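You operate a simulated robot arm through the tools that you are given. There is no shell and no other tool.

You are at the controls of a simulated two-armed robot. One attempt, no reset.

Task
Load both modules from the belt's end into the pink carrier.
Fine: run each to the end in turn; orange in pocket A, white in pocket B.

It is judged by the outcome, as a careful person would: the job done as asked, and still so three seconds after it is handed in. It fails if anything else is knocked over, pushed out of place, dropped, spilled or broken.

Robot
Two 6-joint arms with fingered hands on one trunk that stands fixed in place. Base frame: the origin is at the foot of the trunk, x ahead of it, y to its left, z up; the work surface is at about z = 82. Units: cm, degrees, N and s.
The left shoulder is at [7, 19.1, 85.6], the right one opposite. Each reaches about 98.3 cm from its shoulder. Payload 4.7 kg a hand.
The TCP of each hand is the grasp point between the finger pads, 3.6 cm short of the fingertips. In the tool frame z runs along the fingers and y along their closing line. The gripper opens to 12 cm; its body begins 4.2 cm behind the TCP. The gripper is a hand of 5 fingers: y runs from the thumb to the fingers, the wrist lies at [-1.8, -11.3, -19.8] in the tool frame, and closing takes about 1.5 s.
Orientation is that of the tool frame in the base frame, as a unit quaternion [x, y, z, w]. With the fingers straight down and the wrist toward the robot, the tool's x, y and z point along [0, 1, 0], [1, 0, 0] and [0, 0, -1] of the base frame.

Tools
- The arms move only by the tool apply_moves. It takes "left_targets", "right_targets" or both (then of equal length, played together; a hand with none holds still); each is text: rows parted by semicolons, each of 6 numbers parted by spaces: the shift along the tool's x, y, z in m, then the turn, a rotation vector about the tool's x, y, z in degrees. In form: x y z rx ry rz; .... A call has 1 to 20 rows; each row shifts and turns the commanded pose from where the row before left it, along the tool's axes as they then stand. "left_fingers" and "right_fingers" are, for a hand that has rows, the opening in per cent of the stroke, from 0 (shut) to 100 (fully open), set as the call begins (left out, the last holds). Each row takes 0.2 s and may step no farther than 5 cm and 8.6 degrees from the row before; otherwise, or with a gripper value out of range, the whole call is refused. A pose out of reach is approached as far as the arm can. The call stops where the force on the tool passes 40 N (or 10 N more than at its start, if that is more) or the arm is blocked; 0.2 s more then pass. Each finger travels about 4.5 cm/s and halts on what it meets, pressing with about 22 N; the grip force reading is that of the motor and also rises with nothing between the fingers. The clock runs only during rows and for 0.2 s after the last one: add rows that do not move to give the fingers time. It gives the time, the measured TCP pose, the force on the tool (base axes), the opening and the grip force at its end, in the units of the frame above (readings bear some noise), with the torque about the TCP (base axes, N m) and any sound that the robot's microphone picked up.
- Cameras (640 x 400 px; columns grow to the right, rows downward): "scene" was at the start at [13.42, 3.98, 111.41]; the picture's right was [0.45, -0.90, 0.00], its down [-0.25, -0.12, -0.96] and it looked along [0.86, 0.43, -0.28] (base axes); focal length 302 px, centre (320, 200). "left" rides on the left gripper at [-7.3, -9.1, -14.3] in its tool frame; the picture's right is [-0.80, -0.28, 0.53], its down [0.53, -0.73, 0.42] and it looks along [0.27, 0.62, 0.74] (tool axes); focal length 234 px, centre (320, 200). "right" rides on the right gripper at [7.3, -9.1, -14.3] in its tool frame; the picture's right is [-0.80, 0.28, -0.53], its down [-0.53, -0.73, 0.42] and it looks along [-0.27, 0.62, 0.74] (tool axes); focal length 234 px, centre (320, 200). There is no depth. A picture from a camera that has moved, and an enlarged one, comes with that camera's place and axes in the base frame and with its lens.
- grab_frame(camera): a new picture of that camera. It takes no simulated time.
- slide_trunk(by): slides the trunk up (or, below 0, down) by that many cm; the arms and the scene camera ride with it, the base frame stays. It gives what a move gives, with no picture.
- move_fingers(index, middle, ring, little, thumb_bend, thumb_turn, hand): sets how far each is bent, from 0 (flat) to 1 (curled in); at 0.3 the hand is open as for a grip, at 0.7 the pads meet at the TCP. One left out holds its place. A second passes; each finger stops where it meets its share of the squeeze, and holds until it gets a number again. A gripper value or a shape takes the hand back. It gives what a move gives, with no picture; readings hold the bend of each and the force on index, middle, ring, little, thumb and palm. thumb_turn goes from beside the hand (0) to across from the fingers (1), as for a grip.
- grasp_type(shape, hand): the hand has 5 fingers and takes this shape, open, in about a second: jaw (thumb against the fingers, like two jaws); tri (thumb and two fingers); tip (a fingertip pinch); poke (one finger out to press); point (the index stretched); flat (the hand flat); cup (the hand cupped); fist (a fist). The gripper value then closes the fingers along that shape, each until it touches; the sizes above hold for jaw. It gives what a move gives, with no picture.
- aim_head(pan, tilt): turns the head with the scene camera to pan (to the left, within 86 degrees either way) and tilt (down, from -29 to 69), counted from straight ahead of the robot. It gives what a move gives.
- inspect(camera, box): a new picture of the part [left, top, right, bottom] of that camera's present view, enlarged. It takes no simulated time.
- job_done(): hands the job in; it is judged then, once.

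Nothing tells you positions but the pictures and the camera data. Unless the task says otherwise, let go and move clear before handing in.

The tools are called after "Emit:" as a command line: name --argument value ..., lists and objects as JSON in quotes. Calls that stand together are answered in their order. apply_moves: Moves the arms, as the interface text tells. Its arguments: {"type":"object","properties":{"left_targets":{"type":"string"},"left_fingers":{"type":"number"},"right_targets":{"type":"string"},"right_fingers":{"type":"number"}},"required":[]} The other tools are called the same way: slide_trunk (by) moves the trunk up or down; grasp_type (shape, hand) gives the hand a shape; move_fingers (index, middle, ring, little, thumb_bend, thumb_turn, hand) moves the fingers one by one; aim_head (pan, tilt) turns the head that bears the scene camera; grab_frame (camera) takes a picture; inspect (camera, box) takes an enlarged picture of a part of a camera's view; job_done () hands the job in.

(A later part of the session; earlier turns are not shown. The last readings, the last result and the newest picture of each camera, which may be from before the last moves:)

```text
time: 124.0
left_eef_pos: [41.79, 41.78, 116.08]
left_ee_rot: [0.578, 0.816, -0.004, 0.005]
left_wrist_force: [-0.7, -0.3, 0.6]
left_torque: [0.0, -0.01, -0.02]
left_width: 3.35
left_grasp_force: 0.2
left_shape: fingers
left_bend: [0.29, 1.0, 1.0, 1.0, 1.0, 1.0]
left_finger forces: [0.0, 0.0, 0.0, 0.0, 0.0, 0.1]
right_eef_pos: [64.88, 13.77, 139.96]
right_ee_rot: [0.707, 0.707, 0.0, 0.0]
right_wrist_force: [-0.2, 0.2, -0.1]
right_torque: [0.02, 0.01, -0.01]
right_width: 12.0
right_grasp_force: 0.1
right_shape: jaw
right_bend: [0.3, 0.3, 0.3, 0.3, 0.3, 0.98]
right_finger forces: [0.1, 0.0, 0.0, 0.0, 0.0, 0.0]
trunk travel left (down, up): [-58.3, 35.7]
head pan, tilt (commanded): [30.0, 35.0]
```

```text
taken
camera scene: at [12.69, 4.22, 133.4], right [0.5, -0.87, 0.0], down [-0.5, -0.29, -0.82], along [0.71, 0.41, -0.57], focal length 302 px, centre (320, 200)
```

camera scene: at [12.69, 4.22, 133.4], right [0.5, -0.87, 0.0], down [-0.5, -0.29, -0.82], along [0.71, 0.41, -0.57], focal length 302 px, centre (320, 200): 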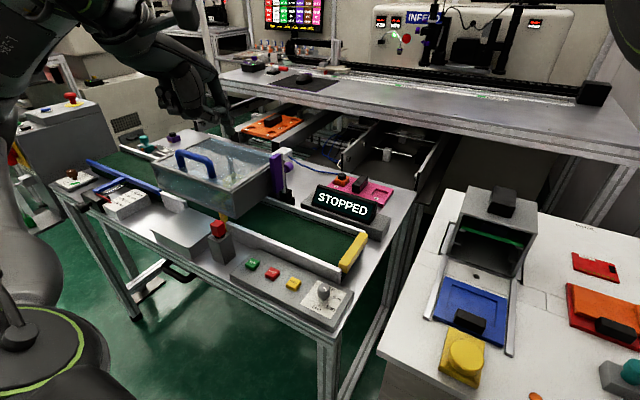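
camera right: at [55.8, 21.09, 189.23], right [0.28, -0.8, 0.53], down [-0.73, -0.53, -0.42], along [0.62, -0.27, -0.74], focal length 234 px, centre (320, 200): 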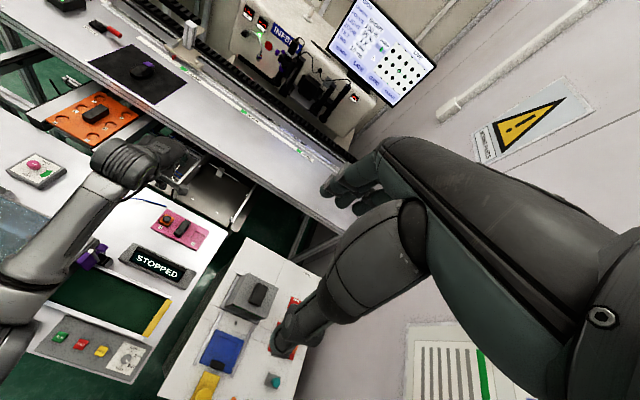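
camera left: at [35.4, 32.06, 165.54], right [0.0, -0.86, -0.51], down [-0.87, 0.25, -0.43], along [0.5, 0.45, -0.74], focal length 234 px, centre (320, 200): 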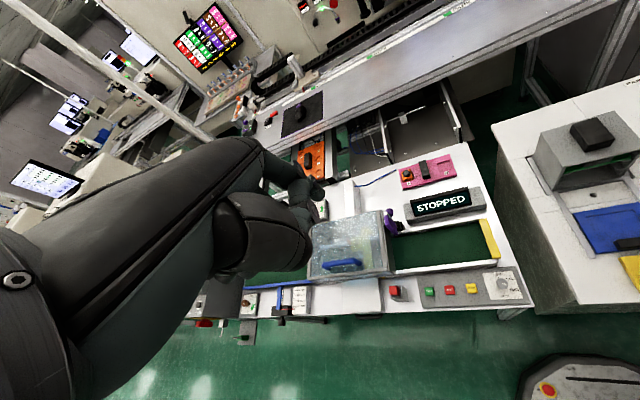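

Emit:
slide_trunk --by -24

Emit:
aim_head --pan 38 --tilt 30

Emit:
grab_frame --camera "scene"

Emit:
inspect --camera "scene" --box '[200, 90, 360, 250]'

Emit:
inspect --camera "left" --box '[220, 120, 440, 300]'

```text
time: 126.5
left_eef_pos: [41.62, 41.75, 92.09]
left_ee_rot: [0.578, 0.816, -0.005, 0.006]
left_wrist_force: [-1.0, 0.6, 0.2]
left_torque: [-0.03, -0.05, -0.02]
left_width: 3.38
left_grasp_force: 0.1
left_shape: fingers
left_bend: [0.29, 1.0, 1.0, 1.0, 1.0, 1.0]
left_finger forces: [0.0, 0.0, 0.1, 0.0, 0.1, 0.0]
right_eef_pos: [64.87, 13.85, 116.12]
right_ee_rot: [0.706, 0.708, 0.0, 0.0]
right_wrist_force: [-0.1, -0.6, 0.4]
right_torque: [0.03, 0.01, -0.02]
right_width: 11.97
right_grasp_force: 0.0
right_shape: jaw
right_bend: [0.3, 0.3, 0.3, 0.3, 0.3, 0.98]
right_finger forces: [0.0, 0.0, 0.1, 0.0, 0.0, 0.0]
trunk travel left (down, up): [-34.3, 59.7]
head pan, tilt (commanded): [30.0, 35.0]
```

```text
time: 127.1
left_eef_pos: [41.71, 41.69, 91.99]
left_ee_rot: [0.578, 0.816, -0.004, 0.005]
left_wrist_force: [0.8, -0.1, 0.4]
left_torque: [0.0, -0.03, 0.04]
left_width: 3.33
left_grasp_force: 0.0
left_shape: fingers
left_bend: [0.29, 1.0, 1.0, 1.0, 1.0, 1.0]
left_finger forces: [0.1, 0.1, 0.1, 0.0, 0.0, 0.0]
right_eef_pos: [64.8, 13.79, 116.03]
right_ee_rot: [0.708, 0.707, 0.0, 0.0]
right_wrist_force: [-0.4, -0.1, -0.3]
right_torque: [-0.01, -0.01, 0.03]
right_width: 11.97
right_grasp_force: 0.0
right_shape: jaw
right_bend: [0.3, 0.3, 0.3, 0.3, 0.3, 0.98]
right_finger forces: [0.0, 0.0, 0.1, 0.1, 0.1, 0.0]
trunk travel left (down, up): [-34.3, 59.7]
head pan, tilt (commanded): [38.0, 30.0]
```

```text
taken
camera scene: at [12.2, 5.38, 110.17], right [0.62, -0.79, 0.0], down [-0.39, -0.31, -0.87], along [0.68, 0.53, -0.5], focal length 302 px, centre (320, 200)
```

scene: 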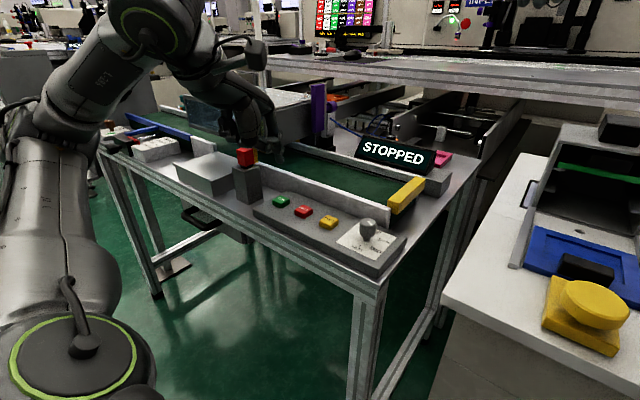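

```text
2.50 times, centred on (280, 170) of scene
camera zoom: at [12.2, 5.38, 110.17], right [0.62, -0.79, 0.0], down [-0.39, -0.31, -0.87], along [0.68, 0.53, -0.5], focal length 754 px, centre (420, 275)
```

zoom: 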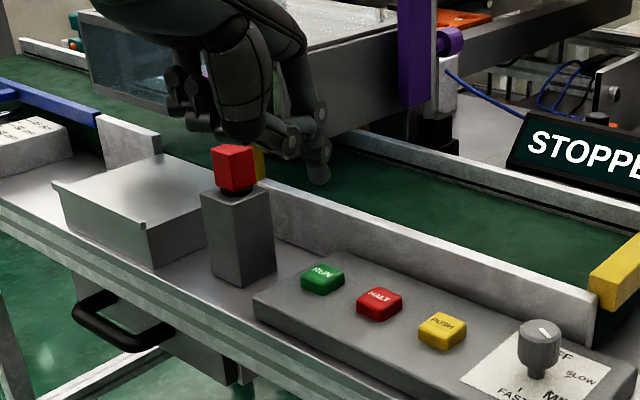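

```text
2.22 times, centred on (330, 210) of left
camera zoom: at [35.39, 32.06, 106.54], right [0.0, -0.86, -0.51], down [-0.87, 0.25, -0.43], along [0.5, 0.45, -0.74], focal length 520 px, centre (298, 178)
```

zoom: 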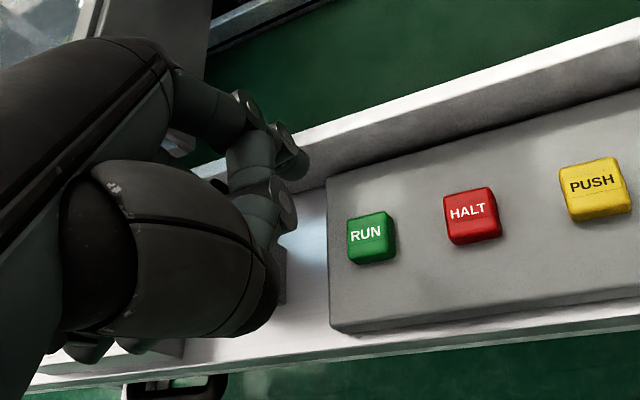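

The index tip is right above RUN again. Lowering toward it.

Emit:
apply_moves --left_targets "0 0 0.025 0 0 0; 0 0 0.025 0 0 0; 0 0 0.018 0 0 0; 0 0 0 0 0 0"

Emit:
inspect --camera "scene" --box '[240, 130, 340, 220]'

```text
time: 128.1
left_eef_pos: [41.88, 41.5, 85.25]
left_ee_rot: [0.578, 0.816, -0.004, 0.005]
left_wrist_force: [0.0, 0.0, 0.4]
left_torque: [-0.01, 0.0, 0.01]
left_width: 3.34
left_grasp_force: 0.0
left_shape: fingers
left_bend: [0.29, 1.0, 1.0, 1.0, 1.0, 1.0]
left_finger forces: [0.0, 0.0, 0.0, 0.0, 0.0, 0.0]
right_eef_pos: [64.9, 13.74, 116.09]
right_ee_rot: [0.707, 0.707, 0.0, 0.0]
right_wrist_force: [-0.4, -0.2, -0.4]
right_torque: [0.01, 0.0, -0.04]
right_width: 12.0
right_grasp_force: 0.1
right_shape: jaw
right_bend: [0.3, 0.3, 0.3, 0.3, 0.3, 0.98]
right_finger forces: [0.0, 0.0, 0.0, 0.0, 0.0, 0.0]
trunk travel left (down, up): [-34.3, 59.7]
head pan, tilt (commanded): [38.0, 30.0]
```

```text
4.44 times, centred on (290, 175) of scene
camera zoom: at [12.19, 5.37, 110.18], right [0.62, -0.79, 0.0], down [-0.39, -0.31, -0.87], along [0.68, 0.53, -0.5], focal length 1341 px, centre (453, 311)
```

zoom: 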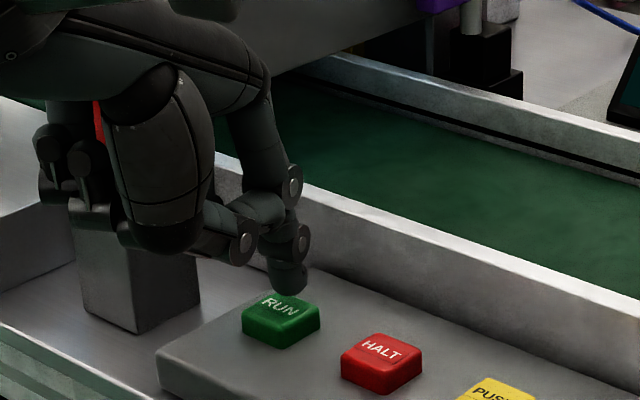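

Emit:
apply_moves --left_targets "0.002 -0.003 0 0 0 0; 0 0 0.004 0 0 0; 0 0 0.004 0 0 0"

Emit:
inspect --camera "scene" --box '[200, 90, 440, 250]'

```text
time: 128.9
left_eef_pos: [41.51, 41.9, 84.63]
left_ee_rot: [0.578, 0.816, -0.005, 0.005]
left_wrist_force: [0.5, -0.4, -0.5]
left_torque: [0.0, -0.04, 0.01]
left_width: 3.34
left_grasp_force: 0.0
left_shape: fingers
left_bend: [0.29, 1.0, 1.0, 1.0, 1.0, 1.0]
left_finger forces: [0.3, 0.0, 0.0, 0.0, 0.0, 0.0]
right_eef_pos: [64.91, 13.84, 116.07]
right_ee_rot: [0.707, 0.707, 0.0, 0.0]
right_wrist_force: [0.3, 0.2, -0.8]
right_torque: [0.02, -0.05, -0.02]
right_width: 11.97
right_grasp_force: 0.0
right_shape: jaw
right_bend: [0.3, 0.3, 0.3, 0.3, 0.3, 0.98]
right_finger forces: [0.0, 0.1, 0.0, 0.0, 0.0, 0.0]
trunk travel left (down, up): [-34.3, 59.7]
head pan, tilt (commanded): [38.0, 30.0]
```

```text
2.50 times, centred on (320, 170) of scene
camera zoom: at [12.16, 5.37, 110.18], right [0.62, -0.79, 0.0], down [-0.39, -0.31, -0.87], along [0.68, 0.53, -0.5], focal length 754 px, centre (320, 275)
```

zoom: 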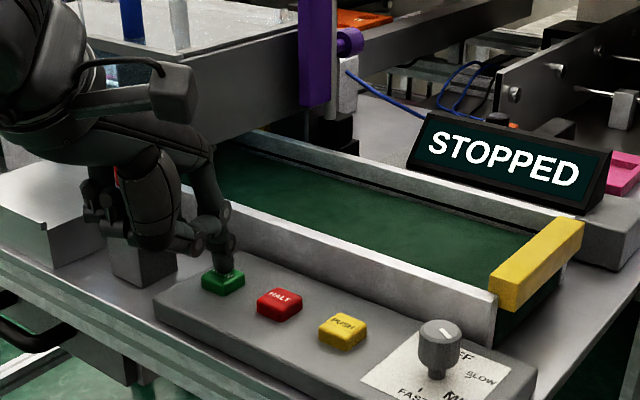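

Emit:
apply_moves --left_targets "0 0 0.003 0 0 0; 0 0 0 0 0 0"

Emit:
inspect --camera "scene" --box '[200, 90, 440, 250]'

```text
time: 129.5
left_eef_pos: [41.79, 41.88, 84.26]
left_ee_rot: [0.579, 0.816, -0.006, 0.004]
left_wrist_force: [-0.4, 0.4, 1.5]
left_torque: [0.01, -0.06, -0.04]
left_width: 3.35
left_grasp_force: 0.3
left_shape: fingers
left_bend: [0.29, 1.0, 1.0, 1.0, 1.0, 1.0]
left_finger forces: [1.1, 0.1, 0.0, 0.0, 0.0, 0.0]
left hand out of reach, approached as far as the arm can: row 1
right_eef_pos: [64.9, 13.81, 116.15]
right_ee_rot: [0.707, 0.708, -0.001, 0.0]
right_wrist_force: [-0.2, -0.1, -0.3]
right_torque: [0.0, 0.05, -0.02]
right_width: 12.0
right_grasp_force: 0.1
right_shape: jaw
right_bend: [0.3, 0.3, 0.3, 0.3, 0.3, 0.98]
right_finger forces: [0.1, 0.0, 0.0, 0.1, 0.1, 0.1]
trunk travel left (down, up): [-34.3, 59.7]
head pan, tilt (commanded): [38.0, 30.0]
```

```text
2.50 times, centred on (320, 170) of scene
camera zoom: at [12.19, 5.38, 110.18], right [0.62, -0.79, 0.0], down [-0.39, -0.31, -0.87], along [0.68, 0.53, -0.5], focal length 754 px, centre (320, 275)
```

zoom: 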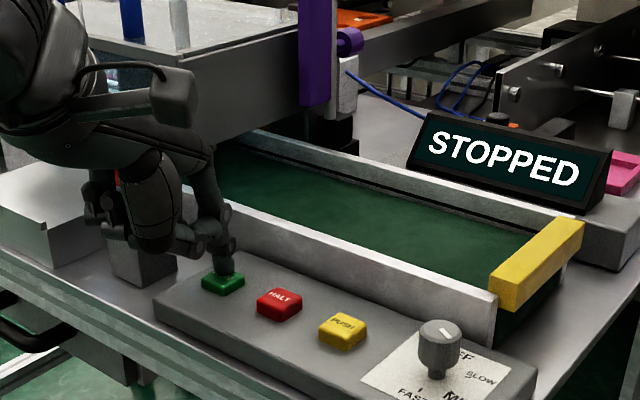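

Not clicked yet and the arm is at a limit; a tiny trunk move will finish the press.

Emit:
slide_trunk --by -0.3

Emit:
inspect --camera "scene" --box '[200, 90, 440, 250]'

```text
time: 130.1
left_eef_pos: [41.68, 41.98, 84.07]
left_ee_rot: [0.577, 0.817, -0.005, 0.004]
left_wrist_force: [0.5, -0.1, 1.6]
left_torque: [-0.02, -0.12, -0.05]
left_width: 3.34
left_grasp_force: 1.4
left_shape: fingers
left_bend: [0.29, 1.0, 1.0, 1.0, 1.0, 1.0]
left_finger forces: [2.0, 0.0, 0.1, 0.0, 0.0, 0.0]
right_eef_pos: [64.75, 13.73, 115.84]
right_ee_rot: [0.707, 0.707, 0.0, 0.0]
right_wrist_force: [-0.3, 0.3, -0.3]
right_torque: [0.0, 0.04, 0.02]
right_width: 11.99
right_grasp_force: 0.0
right_shape: jaw
right_bend: [0.3, 0.3, 0.3, 0.3, 0.3, 0.98]
right_finger forces: [0.0, 0.0, 0.1, 0.0, 0.0, 0.0]
trunk travel left (down, up): [-34.0, 60.0]
head pan, tilt (commanded): [38.0, 30.0]
heard: click
```

```text
2.50 times, centred on (320, 170) of scene
camera zoom: at [12.16, 5.36, 109.88], right [0.62, -0.79, 0.0], down [-0.39, -0.31, -0.87], along [0.68, 0.53, -0.5], focal length 754 px, centre (320, 275)
```

zoom: 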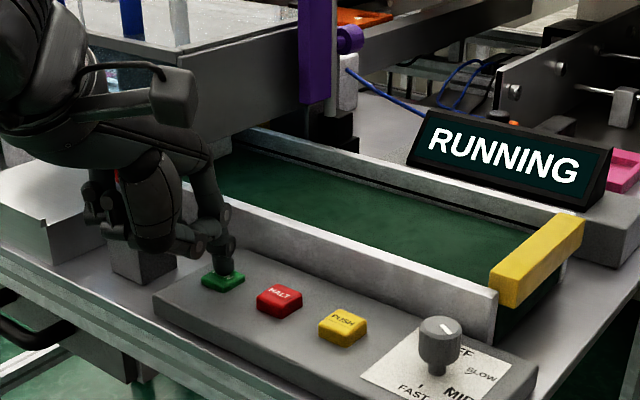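

RUNNING. Moving over HALT.

Emit:
apply_moves --left_targets "0 0 -0.022 0 0 0; -0.0325 -0.0125 0 0 0 7; 0 0 0 0 0 7; 0 0 0 0 0 6"

Emit:
inspect --camera "scene" --box '[200, 90, 440, 250]'

```text
time: 131.1
left_eef_pos: [41.66, 38.41, 86.39]
left_ee_rot: [0.712, 0.702, -0.005, 0.006]
left_wrist_force: [0.2, -0.5, 0.0]
left_torque: [-0.01, -0.04, -0.01]
left_width: 3.34
left_grasp_force: 0.1
left_shape: fingers
left_bend: [0.29, 1.0, 1.0, 1.0, 1.0, 1.0]
left_finger forces: [0.0, 0.0, 0.0, 0.0, 0.0, 0.0]
right_eef_pos: [64.8, 13.64, 115.72]
right_ee_rot: [0.708, 0.707, 0.0, -0.001]
right_wrist_force: [-0.9, -0.3, 0.0]
right_torque: [0.01, -0.04, -0.01]
right_width: 11.99
right_grasp_force: 0.0
right_shape: jaw
right_bend: [0.3, 0.3, 0.3, 0.3, 0.3, 0.98]
right_finger forces: [0.0, 0.0, 0.1, 0.0, 0.0, 0.0]
trunk travel left (down, up): [-34.0, 60.0]
head pan, tilt (commanded): [38.0, 30.0]
```

```text
2.50 times, centred on (320, 170) of scene
camera zoom: at [12.16, 5.28, 109.88], right [0.61, -0.79, 0.0], down [-0.39, -0.31, -0.87], along [0.68, 0.53, -0.5], focal length 754 px, centre (320, 275)
```

zoom: 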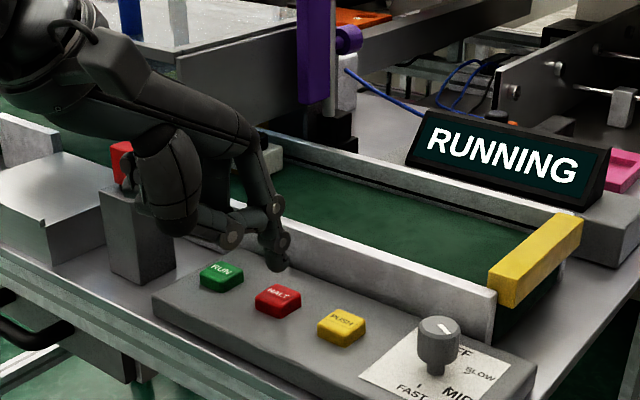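

The white module has come out of the hood. Holding over HALT.

Emit:
apply_moves --left_targets "0 0 0.004 0 0 0; 0 0 0 0 0 0; 0 0 0 0 0 0; 0 0 0 0 0 0; 0 0 0 0 0 0; 0 0 0 0 0 0; 0 0 0 0 0 0; 0 0 0 0 0 0"

Emit:
inspect --camera "scene" --box '[200, 90, 440, 250]'

```text
time: 132.9
left_eef_pos: [41.66, 38.44, 86.12]
left_ee_rot: [0.711, 0.703, -0.005, 0.005]
left_wrist_force: [0.5, 1.0, 0.4]
left_torque: [-0.02, 0.0, 0.06]
left_width: 3.3
left_grasp_force: 0.0
left_shape: fingers
left_bend: [0.29, 1.0, 1.0, 1.0, 1.0, 1.0]
left_finger forces: [0.0, 0.1, 0.0, 0.0, 0.0, 0.1]
right_eef_pos: [64.85, 13.69, 115.74]
right_ee_rot: [0.707, 0.707, 0.0, 0.0]
right_wrist_force: [-1.4, -0.3, 0.6]
right_torque: [0.0, -0.03, -0.02]
right_width: 11.98
right_grasp_force: 0.1
right_shape: jaw
right_bend: [0.3, 0.3, 0.3, 0.3, 0.3, 0.98]
right_finger forces: [0.0, 0.1, 0.1, 0.0, 0.1, 0.0]
trunk travel left (down, up): [-34.0, 60.0]
head pan, tilt (commanded): [38.0, 30.0]
```

```text
2.50 times, centred on (320, 170) of scene
camera zoom: at [12.19, 5.39, 109.88], right [0.62, -0.79, 0.0], down [-0.39, -0.31, -0.87], along [0.68, 0.53, -0.5], focal length 754 px, centre (320, 275)
```

zoom: 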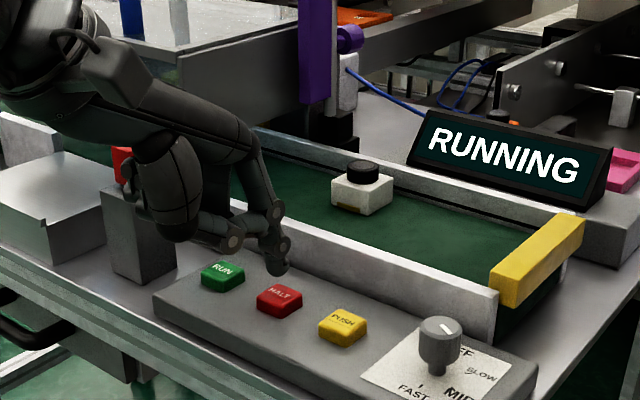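

Emit:
apply_moves --left_targets "0 0 0 0 0 0; 0 0 0 0 0 0; 0 0 0 0 0 0; 0 0 0 0 0 0; 0 0 0 0 0 0; 0 0 0 0 0 0; 0 0 0 0 0 0; 0 0 0 0 0 0; 0 0 0 0 0 0"

Emit:
inspect --camera "scene" --box '[200, 90, 440, 250]'

```text
time: 134.9
left_eef_pos: [41.43, 38.52, 85.98]
left_ee_rot: [0.71, 0.704, -0.006, 0.006]
left_wrist_force: [0.0, 0.6, 1.0]
left_torque: [0.02, -0.01, -0.03]
left_width: 3.34
left_grasp_force: 0.1
left_shape: fingers
left_bend: [0.29, 1.0, 1.0, 1.0, 1.0, 1.0]
left_finger forces: [0.0, 0.0, 0.1, 0.0, 0.0, 0.1]
right_eef_pos: [64.88, 13.83, 115.78]
right_ee_rot: [0.707, 0.707, -0.001, 0.0]
right_wrist_force: [0.3, -0.6, 0.1]
right_torque: [-0.02, -0.02, -0.02]
right_width: 11.99
right_grasp_force: 0.2
right_shape: jaw
right_bend: [0.3, 0.3, 0.3, 0.3, 0.3, 0.98]
right_finger forces: [0.0, 0.0, 0.0, 0.0, 0.0, 0.1]
trunk travel left (down, up): [-34.0, 60.0]
head pan, tilt (commanded): [38.0, 30.0]
```

```text
2.50 times, centred on (320, 170) of scene
camera zoom: at [12.19, 5.39, 109.88], right [0.62, -0.79, 0.0], down [-0.39, -0.31, -0.87], along [0.68, 0.53, -0.5], focal length 754 px, centre (320, 275)
```

zoom: 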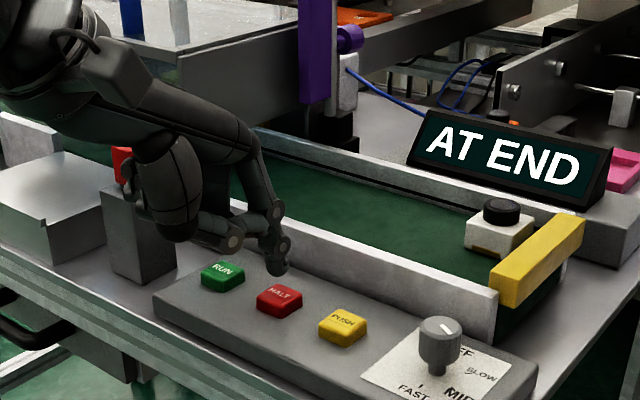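

AT END again, with the white module at the stop. Pressing HALT.

Emit:
apply_moves --left_targets "0 0 0.006 0 0 0; 0 0 0.006 0 0 0; 0 0 0.004 0 0 0; 0 0 0 0 0 0"

Emit:
inspect --camera "scene" --box '[200, 90, 440, 250]'

```text
time: 135.9
left_eef_pos: [41.49, 38.36, 84.39]
left_ee_rot: [0.71, 0.704, -0.006, 0.006]
left_wrist_force: [0.0, -0.1, 1.3]
left_torque: [0.02, -0.05, 0.07]
left_width: 3.33
left_grasp_force: 0.4
left_shape: fingers
left_bend: [0.29, 1.0, 1.0, 1.0, 1.0, 1.0]
left_finger forces: [1.0, 0.1, 0.1, 0.0, 0.0, 0.0]
right_eef_pos: [64.83, 13.8, 115.63]
right_ee_rot: [0.707, 0.707, 0.0, 0.0]
right_wrist_force: [0.7, -0.1, 0.6]
right_torque: [0.0, -0.01, 0.01]
right_width: 11.97
right_grasp_force: 0.1
right_shape: jaw
right_bend: [0.3, 0.3, 0.3, 0.3, 0.3, 0.98]
right_finger forces: [0.1, 0.0, 0.0, 0.0, 0.1, 0.1]
trunk travel left (down, up): [-34.0, 60.0]
head pan, tilt (commanded): [38.0, 30.0]
```

```text
2.50 times, centred on (320, 170) of scene
camera zoom: at [12.2, 5.39, 109.88], right [0.62, -0.79, 0.0], down [-0.39, -0.31, -0.87], along [0.68, 0.53, -0.5], focal length 754 px, centre (320, 275)
```

zoom: 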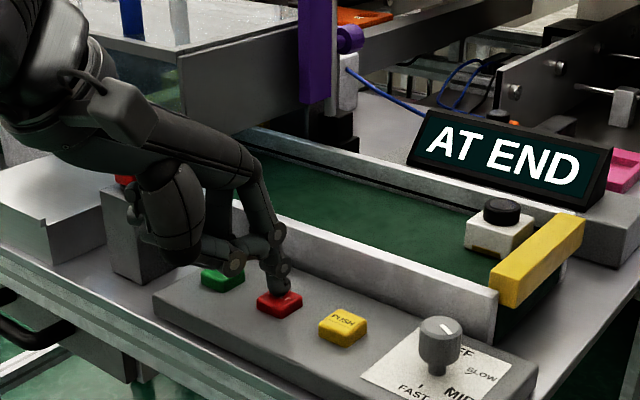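

Emit:
apply_moves --left_targets "0 0 0.003 0 0 0; 0 0 0 0 0 0"

```text
time: 136.5
left_eef_pos: [41.6, 38.28, 84.09]
left_ee_rot: [0.711, 0.704, -0.005, 0.005]
left_wrist_force: [0.6, 1.0, 2.5]
left_torque: [0.02, -0.13, 0.02]
left_width: 3.32
left_grasp_force: 1.5
left_shape: fingers
left_bend: [0.29, 1.0, 1.0, 1.0, 1.0, 1.0]
left_finger forces: [2.1, 0.0, 0.0, 0.1, 0.1, 0.0]
right_eef_pos: [64.92, 13.78, 115.86]
right_ee_rot: [0.707, 0.707, -0.001, 0.0]
right_wrist_force: [0.5, 0.5, 0.1]
right_torque: [-0.01, -0.05, 0.02]
right_width: 11.98
right_grasp_force: 0.1
right_shape: jaw
right_bend: [0.3, 0.3, 0.3, 0.3, 0.3, 0.98]
right_finger forces: [0.1, 0.0, 0.1, 0.0, 0.0, 0.1]
trunk travel left (down, up): [-34.0, 60.0]
head pan, tilt (commanded): [38.0, 30.0]
heard: click
```

HALT clicked. Lifting the hand and checking the white module from the right-hand camera.

Emit:
apply_moves --left_targets "0 0 -0.03 0 0 0; 0 0 -0.03 0 0 0"

Emit:
inspect --camera "right" --box '[100, 230, 220, 320]'

Emit:
inspect --camera "right" --box '[130, 100, 270, 200]'

Emit:
inspect --camera "scene" --box '[340, 140, 440, 215]'

```text
time: 137.1
left_eef_pos: [41.59, 38.6, 90.13]
left_ee_rot: [0.711, 0.703, -0.004, 0.005]
left_wrist_force: [-0.3, -0.1, -0.1]
left_torque: [0.02, -0.01, 0.01]
left_width: 3.31
left_grasp_force: 0.1
left_shape: fingers
left_bend: [0.29, 1.0, 1.0, 1.0, 1.0, 1.0]
left_finger forces: [0.0, 0.0, 0.1, 0.1, 0.1, 0.0]
right_eef_pos: [64.67, 13.72, 115.77]
right_ee_rot: [0.707, 0.708, 0.0, 0.0]
right_wrist_force: [0.3, 1.2, -0.4]
right_torque: [-0.03, 0.0, -0.01]
right_width: 11.99
right_grasp_force: 0.1
right_shape: jaw
right_bend: [0.3, 0.3, 0.3, 0.3, 0.3, 0.98]
right_finger forces: [0.0, 0.0, 0.0, 0.0, 0.0, 0.1]
trunk travel left (down, up): [-34.0, 60.0]
head pan, tilt (commanded): [38.0, 30.0]
```

```text
4.44 times, centred on (160, 275) of right
camera zoom: at [55.75, 21.04, 129.95], right [0.28, -0.8, 0.53], down [-0.73, -0.53, -0.42], along [0.62, -0.27, -0.74], focal length 1041 px, centre (1031, -133)
```

zoom: 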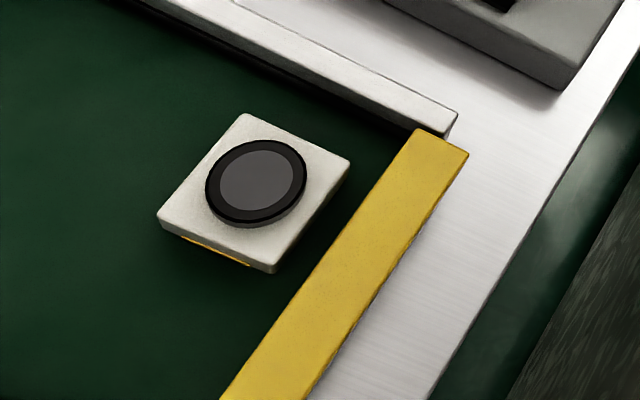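

```text
4.00 times, centred on (200, 150) of right
camera zoom: at [55.75, 21.04, 129.95], right [0.28, -0.8, 0.53], down [-0.73, -0.53, -0.42], along [0.62, -0.27, -0.74], focal length 937 px, centre (800, 400)
```

zoom: 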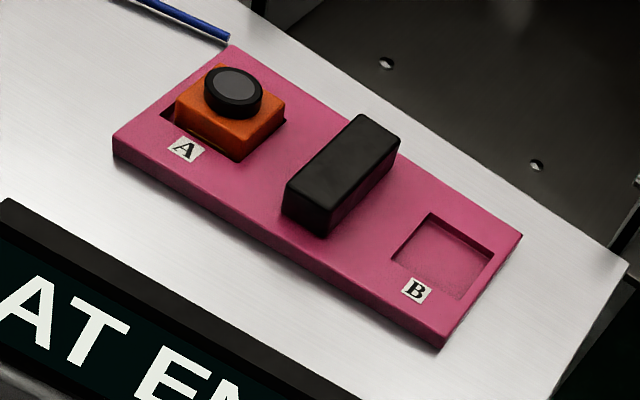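

```text
5.33 times, centred on (390, 178) of scene
camera zoom: at [12.19, 5.35, 109.88], right [0.62, -0.79, 0.0], down [-0.39, -0.31, -0.87], along [0.68, 0.53, -0.5], focal length 1609 px, centre (-53, 320)
```

zoom: 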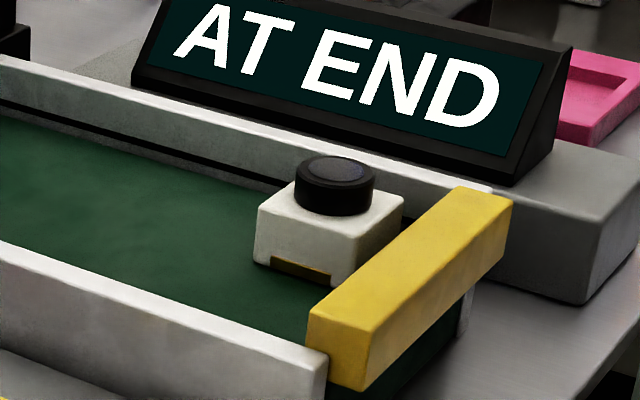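

The white module arrived identically (same size, same spot). I'll raise the trunk, reopen the hand, and change back to the pick-and-place arm posture high above the table.

Emit:
slide_trunk --by 40

Emit:
slide_trunk --by 19

Emit:
grasp_type --shape "tri" --hand "left"

Emit:
apply_moves --left_targets "-0.005 0.035 0.017 -1 0 1; -0.005 0.035 0.017 -1 0 1; -0.005 0.035 0.017 -1 0 1; -0.005 0.035 0.017 -1 0 1; -0.005 0.035 0.017 -1 0 1; -0.005 0.035 0.017 -1 0 1; -0.005 0.035 0.017 0 0 0; 0 0 0 0 0 0"

Emit:
grab_frame --camera "scene"

```text
time: 140.9
left_eef_pos: [41.73, 38.64, 130.05]
left_ee_rot: [0.711, 0.703, -0.006, 0.006]
left_wrist_force: [0.1, -0.2, 1.0]
left_torque: [-0.05, -0.02, 0.01]
left_width: 3.33
left_grasp_force: 0.0
left_shape: fingers
left_bend: [0.29, 1.0, 1.0, 1.0, 1.0, 1.0]
left_finger forces: [0.0, 0.0, 0.0, 0.1, 0.1, 0.1]
right_eef_pos: [64.79, 13.87, 155.76]
right_ee_rot: [0.707, 0.707, 0.0, 0.0]
right_wrist_force: [0.8, -0.9, 0.1]
right_torque: [-0.04, 0.02, 0.05]
right_width: 11.99
right_grasp_force: 0.1
right_shape: jaw
right_bend: [0.3, 0.3, 0.3, 0.3, 0.3, 0.98]
right_finger forces: [0.0, 0.0, 0.0, 0.0, 0.0, 0.1]
trunk travel left (down, up): [-74.0, 20.0]
head pan, tilt (commanded): [38.0, 30.0]
```

```text
time: 143.0
left_eef_pos: [41.8, 38.53, 149.07]
left_ee_rot: [0.711, 0.703, -0.005, 0.006]
left_wrist_force: [0.8, 0.4, 0.2]
left_torque: [-0.02, 0.01, 0.03]
left_width: 3.32
left_grasp_force: 0.0
left_shape: fingers
left_bend: [0.29, 1.0, 1.0, 1.0, 1.0, 1.0]
left_finger forces: [0.1, 0.0, 0.0, 0.0, 0.1, 0.0]
right_eef_pos: [64.95, 13.83, 174.62]
right_ee_rot: [0.707, 0.707, 0.0, 0.0]
right_wrist_force: [0.0, 0.0, 0.0]
right_torque: [-0.02, -0.02, -0.01]
right_width: 11.99
right_grasp_force: 0.0
right_shape: jaw
right_bend: [0.3, 0.3, 0.3, 0.3, 0.3, 0.98]
right_finger forces: [0.0, 0.1, 0.0, 0.0, 0.1, 0.0]
trunk travel left (down, up): [-93.0, 1.0]
head pan, tilt (commanded): [38.0, 30.0]
```

```text
time: 143.9
left_eef_pos: [41.73, 38.57, 149.0]
left_ee_rot: [0.711, 0.704, -0.006, 0.006]
left_wrist_force: [-0.7, 0.3, 0.0]
left_torque: [0.02, 0.04, -0.03]
left_width: 11.94
left_grasp_force: 0.0
left_shape: tri
left_bend: [0.3, 0.3, 0.99, 0.99, 0.3, 0.98]
left_finger forces: [0.0, 0.0, 0.0, 0.0, 0.1, 0.0]
right_eef_pos: [64.84, 13.73, 174.76]
right_ee_rot: [0.707, 0.707, 0.0, 0.0]
right_wrist_force: [0.2, 0.1, -0.1]
right_torque: [0.01, -0.05, 0.03]
right_width: 12.0
right_grasp_force: 0.1
right_shape: jaw
right_bend: [0.3, 0.3, 0.3, 0.3, 0.3, 0.98]
right_finger forces: [0.0, 0.0, 0.0, 0.0, 0.0, 0.0]
trunk travel left (down, up): [-93.0, 1.0]
head pan, tilt (commanded): [38.0, 30.0]
```

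```text
time: 145.7
left_eef_pos: [66.61, 33.23, 138.87]
left_ee_rot: [0.745, 0.664, 0.031, 0.043]
left_wrist_force: [0.8, -0.6, 0.6]
left_torque: [0.0, 0.0, -0.01]
left_width: 12.01
left_grasp_force: 0.1
left_shape: tri
left_bend: [0.3, 0.3, 0.99, 0.99, 0.3, 0.98]
left_finger forces: [0.0, 0.0, 0.0, 0.0, 0.0, 0.0]
right_eef_pos: [64.85, 13.81, 174.65]
right_ee_rot: [0.707, 0.707, 0.0, 0.0]
right_wrist_force: [-0.3, 0.1, 0.6]
right_torque: [0.0, -0.03, -0.01]
right_width: 12.01
right_grasp_force: 0.1
right_shape: jaw
right_bend: [0.3, 0.3, 0.3, 0.3, 0.3, 0.98]
right_finger forces: [0.0, 0.0, 0.0, 0.0, 0.0, 0.0]
trunk travel left (down, up): [-93.0, 1.0]
head pan, tilt (commanded): [38.0, 30.0]
```

```text
taken
camera scene: at [12.23, 5.43, 168.87], right [0.62, -0.79, 0.0], down [-0.39, -0.31, -0.87], along [0.68, 0.53, -0.5], focal length 302 px, centre (320, 200)
```

scene: 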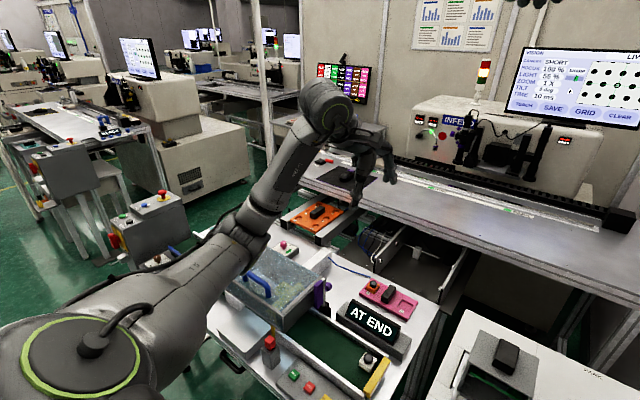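

The arm is in the pick-and-place posture again. I'll lower the trunk to +30 and test whether pocket B is reachable at yaw ≈ +7°, so no regrasp is needed this time.

Emit:
slide_trunk --by -29.7

Emit:
apply_moves --left_targets "-0.009 0.038 0.008 0 0 0; -0.009 0.038 0.008 0 0 0; -0.009 0.038 0.008 0 0 0; -0.009 0.038 0.008 0 0 0; -0.009 0.038 0.008 0 0 0; -0.009 0.038 0.008 0 0 0; 0 0 0 0 0 0"

Emit:
grab_frame --camera "scene"

Emit:
grab_frame --camera "left"

```text
time: 148.6
left_eef_pos: [66.64, 33.29, 109.08]
left_ee_rot: [0.746, 0.664, 0.032, 0.043]
left_wrist_force: [-0.4, -0.3, 0.0]
left_torque: [-0.04, -0.05, 0.01]
left_width: 11.98
left_grasp_force: 0.1
left_shape: tri
left_bend: [0.3, 0.3, 0.99, 0.99, 0.3, 0.98]
left_finger forces: [0.0, 0.1, 0.1, 0.1, 0.0, 0.0]
right_eef_pos: [64.89, 13.77, 145.01]
right_ee_rot: [0.707, 0.707, 0.0, 0.001]
right_wrist_force: [-0.5, 0.0, 0.2]
right_torque: [-0.01, -0.01, 0.02]
right_width: 11.99
right_grasp_force: 0.0
right_shape: jaw
right_bend: [0.3, 0.3, 0.3, 0.3, 0.3, 0.98]
right_finger forces: [0.1, 0.0, 0.1, 0.1, 0.1, 0.0]
trunk travel left (down, up): [-63.3, 30.7]
head pan, tilt (commanded): [38.0, 30.0]
```

```text
time: 150.2
left_eef_pos: [87.54, 24.52, 106.79]
left_ee_rot: [0.74, 0.67, 0.029, 0.047]
left_wrist_force: [0.1, 1.1, -1.3]
left_torque: [0.01, 0.01, 0.06]
left_width: 11.99
left_grasp_force: 0.0
left_shape: tri
left_bend: [0.3, 0.3, 0.99, 0.99, 0.3, 0.98]
left_finger forces: [0.0, 0.0, 0.1, 0.1, 0.0, 0.0]
left hand out of reach, approached as far as the arm can: row 6
right_eef_pos: [64.85, 13.82, 145.09]
right_ee_rot: [0.707, 0.707, 0.0, 0.001]
right_wrist_force: [-0.3, 0.3, -0.1]
right_torque: [-0.01, -0.01, 0.02]
right_width: 11.99
right_grasp_force: 0.1
right_shape: jaw
right_bend: [0.3, 0.3, 0.3, 0.3, 0.3, 0.98]
right_finger forces: [0.0, 0.0, 0.0, 0.1, 0.0, 0.0]
trunk travel left (down, up): [-63.3, 30.7]
head pan, tilt (commanded): [38.0, 30.0]
```

```text
taken
camera scene: at [12.18, 5.46, 139.18], right [0.62, -0.79, 0.0], down [-0.39, -0.31, -0.87], along [0.68, 0.53, -0.5], focal length 302 px, centre (320, 200)
```

scene: 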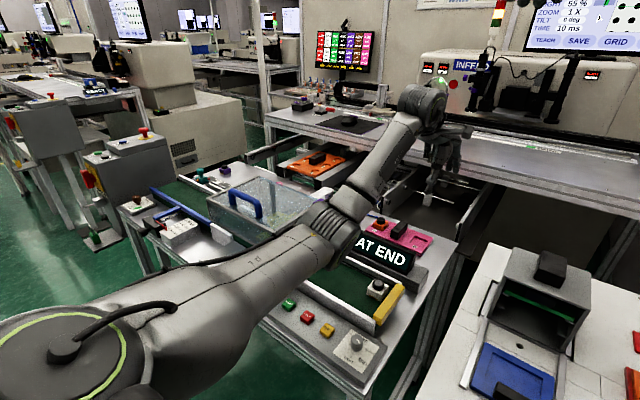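

```text
taken
camera left: at [76.14, 18.66, 120.29], right [-0.3, -0.79, -0.54], down [-0.63, 0.59, -0.51], along [0.72, 0.18, -0.67], focal length 234 px, centre (320, 200)
```

left: 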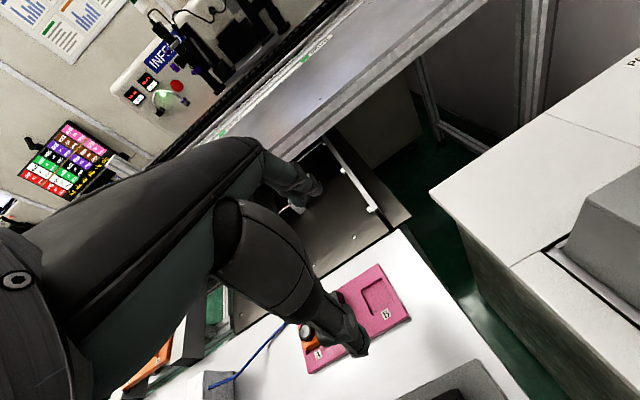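

Emit:
apply_moves --left_targets "0.0096 0.0051 0.028 0 0 0; 0.0096 0.0051 0.028 0 0 0; 0.0096 0.0051 0.028 0 0 0; 0.0096 0.0051 0.028 0 0 0; 0 0 0 0 0 0"

```text
time: 151.4
left_eef_pos: [86.12, 24.51, 97.0]
left_ee_rot: [0.738, 0.672, 0.03, 0.048]
left_wrist_force: [-0.4, 0.2, 0.1]
left_torque: [-0.01, 0.03, 0.02]
left_width: 11.98
left_grasp_force: 0.0
left_shape: tri
left_bend: [0.3, 0.3, 0.99, 0.99, 0.3, 0.98]
left_finger forces: [0.0, 0.0, 0.1, 0.1, 0.0, 0.0]
left hand out of reach, approached as far as the arm can: row 1, 2, 3, 4
right_eef_pos: [64.94, 13.67, 145.04]
right_ee_rot: [0.707, 0.708, 0.0, 0.0]
right_wrist_force: [0.0, 0.4, 0.2]
right_torque: [0.0, 0.0, 0.02]
right_width: 11.96
right_grasp_force: 0.0
right_shape: jaw
right_bend: [0.3, 0.3, 0.3, 0.3, 0.3, 0.98]
right_finger forces: [0.0, 0.0, 0.0, 0.0, 0.0, 0.1]
trunk travel left (down, up): [-63.3, 30.7]
head pan, tilt (commanded): [38.0, 30.0]
```

Emit:
apply_moves --left_targets "0 0 0 -0.05 0.3 -3; 0 0 0 -0.05 0.3 -3; 0.012 0.018 0 0 0 0; 0.012 0.018 0 0 0 0; 0.011 0.015 0 0 0 0; 0 0 0 0 0 0"

```text
time: 152.8
left_eef_pos: [91.25, 29.27, 97.82]
left_ee_rot: [0.706, 0.706, 0.034, 0.043]
left_wrist_force: [0.2, -0.4, -0.1]
left_torque: [0.03, 0.02, -0.03]
left_width: 11.97
left_grasp_force: 0.2
left_shape: tri
left_bend: [0.3, 0.3, 0.99, 0.99, 0.3, 0.98]
left_finger forces: [0.0, 0.0, 0.0, 0.0, 0.0, 0.0]
left hand out of reach, approached as far as the arm can: row 2
right_eef_pos: [64.86, 13.81, 145.13]
right_ee_rot: [0.708, 0.707, 0.0, -0.001]
right_wrist_force: [0.1, -0.3, -0.1]
right_torque: [0.02, 0.0, -0.03]
right_width: 11.97
right_grasp_force: 0.1
right_shape: jaw
right_bend: [0.3, 0.3, 0.3, 0.3, 0.3, 0.98]
right_finger forces: [0.0, 0.0, 0.0, 0.0, 0.0, 0.0]
trunk travel left (down, up): [-63.3, 30.7]
head pan, tilt (commanded): [38.0, 30.0]
```

Emit:
apply_moves --left_targets "-0.0027 -0.004 0.03 0 0 0; -0.0027 -0.004 0.03 0 0 0; -0.0027 -0.004 0.03 0 0 0; 0 -0.002 0.02 0 0 0; 0 0 0 0 0 0"

Emit:
inspect --camera "left" --box '[300, 210, 440, 330]'

```text
time: 154.0
left_eef_pos: [89.3, 28.87, 87.81]
left_ee_rot: [0.707, 0.705, 0.028, 0.048]
left_wrist_force: [0.8, -0.6, -0.4]
left_torque: [0.01, -0.03, -0.04]
left_width: 11.99
left_grasp_force: 0.0
left_shape: tri
left_bend: [0.3, 0.3, 0.99, 0.99, 0.3, 0.98]
left_finger forces: [0.0, 0.0, 0.0, 0.1, 0.0, 0.0]
left hand out of reach, approached as far as the arm can: row 2, 3, 4
right_eef_pos: [64.91, 13.87, 145.09]
right_ee_rot: [0.707, 0.707, 0.0, -0.001]
right_wrist_force: [0.6, -0.6, 0.0]
right_torque: [-0.02, 0.01, -0.03]
right_width: 11.98
right_grasp_force: 0.2
right_shape: jaw
right_bend: [0.3, 0.3, 0.3, 0.3, 0.3, 0.98]
right_finger forces: [0.0, 0.0, 0.0, 0.0, 0.0, 0.0]
trunk travel left (down, up): [-63.3, 30.7]
head pan, tilt (commanded): [38.0, 30.0]
```

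```text
3.33 times, centred on (370, 270) of left
camera zoom: at [78.56, 22.09, 101.49], right [-0.23, -0.82, -0.53], down [-0.68, 0.52, -0.52], along [0.7, 0.24, -0.67], focal length 781 px, centre (153, -33)
```

zoom: 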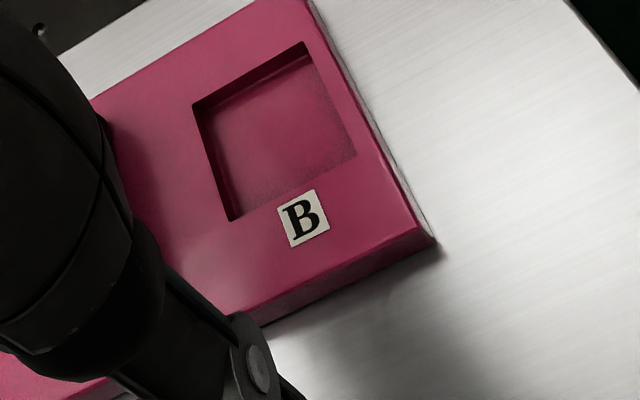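

Emit:
apply_moves --left_targets "0 0 -0.01 -0.05 0.3 -3; 0 0 0 -0.05 0.3 -3; 0.001 0.015 0 0 0 0; -0.003 0.008 0.01 0 0 0; -0.003 0 0.01 0 0 0; 0 0 0 0 0 0"

```text
time: 155.4
left_eef_pos: [91.87, 29.74, 87.68]
left_ee_rot: [0.695, 0.717, 0.024, 0.049]
left_wrist_force: [0.1, -0.4, -0.1]
left_torque: [0.02, 0.01, -0.02]
left_width: 11.99
left_grasp_force: 0.0
left_shape: tri
left_bend: [0.3, 0.3, 0.99, 0.99, 0.3, 0.98]
left_finger forces: [0.1, 0.1, 0.1, 0.1, 0.0, 0.0]
left hand out of reach, approached as far as the arm can: row 1, 2
right_eef_pos: [64.92, 13.66, 145.04]
right_ee_rot: [0.706, 0.708, -0.001, 0.0]
right_wrist_force: [0.7, -1.0, 0.3]
right_torque: [0.01, 0.03, 0.0]
right_width: 11.99
right_grasp_force: 0.0
right_shape: jaw
right_bend: [0.3, 0.3, 0.3, 0.3, 0.3, 0.98]
right_finger forces: [0.0, 0.0, 0.0, 0.0, 0.0, 0.0]
trunk travel left (down, up): [-63.3, 30.7]
head pan, tilt (commanded): [38.0, 30.0]
```

Emit:
apply_moves --left_targets "-0.007 -0.003 0.008 0 0 0; -0.007 -0.003 0.008 0 0 0; 0 0 0 0 0 0"

```text
time: 156.2
left_eef_pos: [91.91, 29.59, 86.31]
left_ee_rot: [0.696, 0.716, 0.021, 0.051]
left_wrist_force: [0.8, 0.0, -0.5]
left_torque: [-0.01, -0.01, 0.0]
left_width: 11.98
left_grasp_force: 0.1
left_shape: tri
left_bend: [0.3, 0.3, 0.99, 0.99, 0.3, 0.98]
left_finger forces: [0.0, 0.0, 0.0, 0.1, 0.0, 0.0]
left hand out of reach, approached as far as the arm can: row 1, 2
right_eef_pos: [64.87, 13.75, 145.05]
right_ee_rot: [0.707, 0.707, -0.001, -0.001]
right_wrist_force: [0.6, -0.3, 0.3]
right_torque: [-0.01, 0.03, 0.01]
right_width: 11.99
right_grasp_force: 0.0
right_shape: jaw
right_bend: [0.3, 0.3, 0.3, 0.3, 0.3, 0.98]
right_finger forces: [0.1, 0.1, 0.0, 0.1, 0.0, 0.0]
trunk travel left (down, up): [-63.3, 30.7]
head pan, tilt (commanded): [38.0, 30.0]
```

Pocket B's low corner needs a lower trunk. I'll raise the hand, lower the trunk 10 cm, and test again.

Emit:
apply_moves --left_targets "0 0 -0.04 0 0 0; 0 0 -0.04 0 0 0; 0 0 -0.03 0 0 0; 0 0 0 0 0 0"

Emit:
slide_trunk --by -10

Emit:
grab_frame --camera "scene"

```text
time: 157.2
left_eef_pos: [90.76, 29.88, 97.06]
left_ee_rot: [0.696, 0.716, 0.027, 0.046]
left_wrist_force: [0.5, -0.6, 0.2]
left_torque: [-0.02, -0.02, -0.01]
left_width: 12.01
left_grasp_force: 0.1
left_shape: tri
left_bend: [0.3, 0.3, 0.99, 0.99, 0.3, 0.98]
left_finger forces: [0.0, 0.0, 0.0, 0.1, 0.0, 0.1]
right_eef_pos: [64.94, 13.68, 145.01]
right_ee_rot: [0.707, 0.708, 0.0, 0.0]
right_wrist_force: [0.5, -0.2, -0.4]
right_torque: [-0.01, 0.02, 0.0]
right_width: 11.98
right_grasp_force: 0.0
right_shape: jaw
right_bend: [0.3, 0.3, 0.3, 0.3, 0.3, 0.98]
right_finger forces: [0.0, 0.0, 0.0, 0.0, 0.0, 0.0]
trunk travel left (down, up): [-63.3, 30.7]
head pan, tilt (commanded): [38.0, 30.0]
```

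```text
time: 158.6
left_eef_pos: [90.78, 29.94, 87.11]
left_ee_rot: [0.696, 0.716, 0.027, 0.046]
left_wrist_force: [-0.3, 0.7, 0.2]
left_torque: [0.01, 0.0, 0.01]
left_width: 11.97
left_grasp_force: 0.1
left_shape: tri
left_bend: [0.3, 0.3, 0.99, 0.99, 0.3, 0.98]
left_finger forces: [0.0, 0.0, 0.0, 0.0, 0.0, 0.0]
right_eef_pos: [64.92, 13.75, 135.09]
right_ee_rot: [0.707, 0.707, 0.0, 0.0]
right_wrist_force: [-0.3, -0.3, -0.7]
right_torque: [0.0, 0.0, -0.04]
right_width: 11.97
right_grasp_force: 0.0
right_shape: jaw
right_bend: [0.3, 0.3, 0.3, 0.3, 0.3, 0.98]
right_finger forces: [0.0, 0.0, 0.0, 0.1, 0.0, 0.0]
trunk travel left (down, up): [-53.3, 40.7]
head pan, tilt (commanded): [38.0, 30.0]
```

```text
taken
camera scene: at [12.17, 5.37, 129.19], right [0.62, -0.79, 0.0], down [-0.39, -0.31, -0.87], along [0.68, 0.53, -0.5], focal length 302 px, centre (320, 200)
```

scene: 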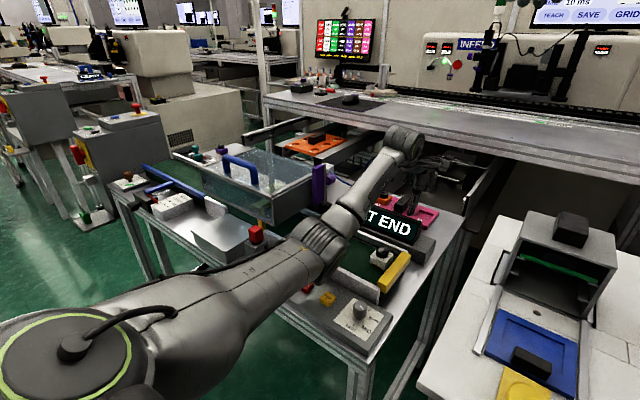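

Emit:
apply_moves --left_targets "-0.009 0.001 0.007 0 0 0; -0.008 0.001 0.007 0 0 0; 0 0 0 0 0 0"

Emit:
grab_frame --camera "left"

Emit:
inspect --camera "scene" --box '[260, 180, 440, 340]'

```text
time: 159.4
left_eef_pos: [91.26, 28.25, 85.68]
left_ee_rot: [0.697, 0.715, 0.024, 0.048]
left_wrist_force: [-0.4, 0.9, -1.0]
left_torque: [0.02, 0.01, 0.01]
left_width: 11.99
left_grasp_force: 0.1
left_shape: tri
left_bend: [0.3, 0.3, 0.99, 0.99, 0.3, 0.98]
left_finger forces: [0.0, 0.0, 0.1, 0.0, 0.1, 0.0]
right_eef_pos: [64.92, 13.77, 134.97]
right_ee_rot: [0.707, 0.707, 0.0, 0.0]
right_wrist_force: [-0.2, -0.6, -0.3]
right_torque: [0.0, -0.02, 0.01]
right_width: 11.99
right_grasp_force: 0.1
right_shape: jaw
right_bend: [0.3, 0.3, 0.3, 0.3, 0.3, 0.98]
right_finger forces: [0.0, 0.0, 0.1, 0.0, 0.1, 0.0]
trunk travel left (down, up): [-53.3, 40.7]
head pan, tilt (commanded): [38.0, 30.0]
```

```text
taken
camera left: at [80.66, 21.15, 99.36], right [-0.21, -0.83, -0.52], down [-0.7, 0.5, -0.52], along [0.69, 0.26, -0.68], focal length 234 px, centre (320, 200)
```

left: 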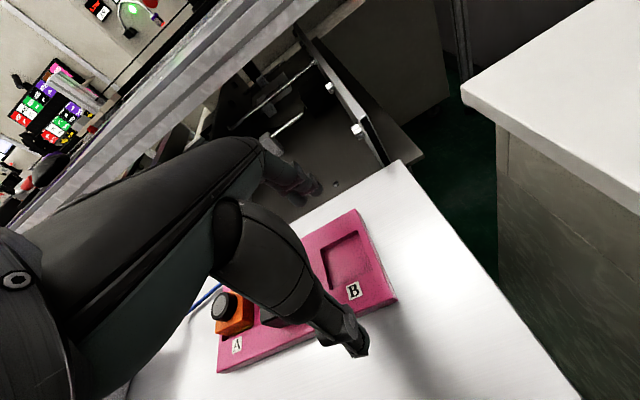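

```text
2.50 times, centred on (350, 260) of scene
camera zoom: at [12.21, 5.39, 129.17], right [0.62, -0.79, 0.0], down [-0.39, -0.31, -0.87], along [0.68, 0.53, -0.5], focal length 754 px, centre (245, 50)
```

zoom: 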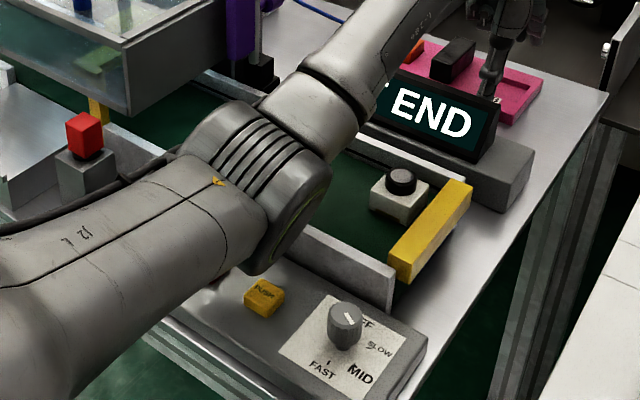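

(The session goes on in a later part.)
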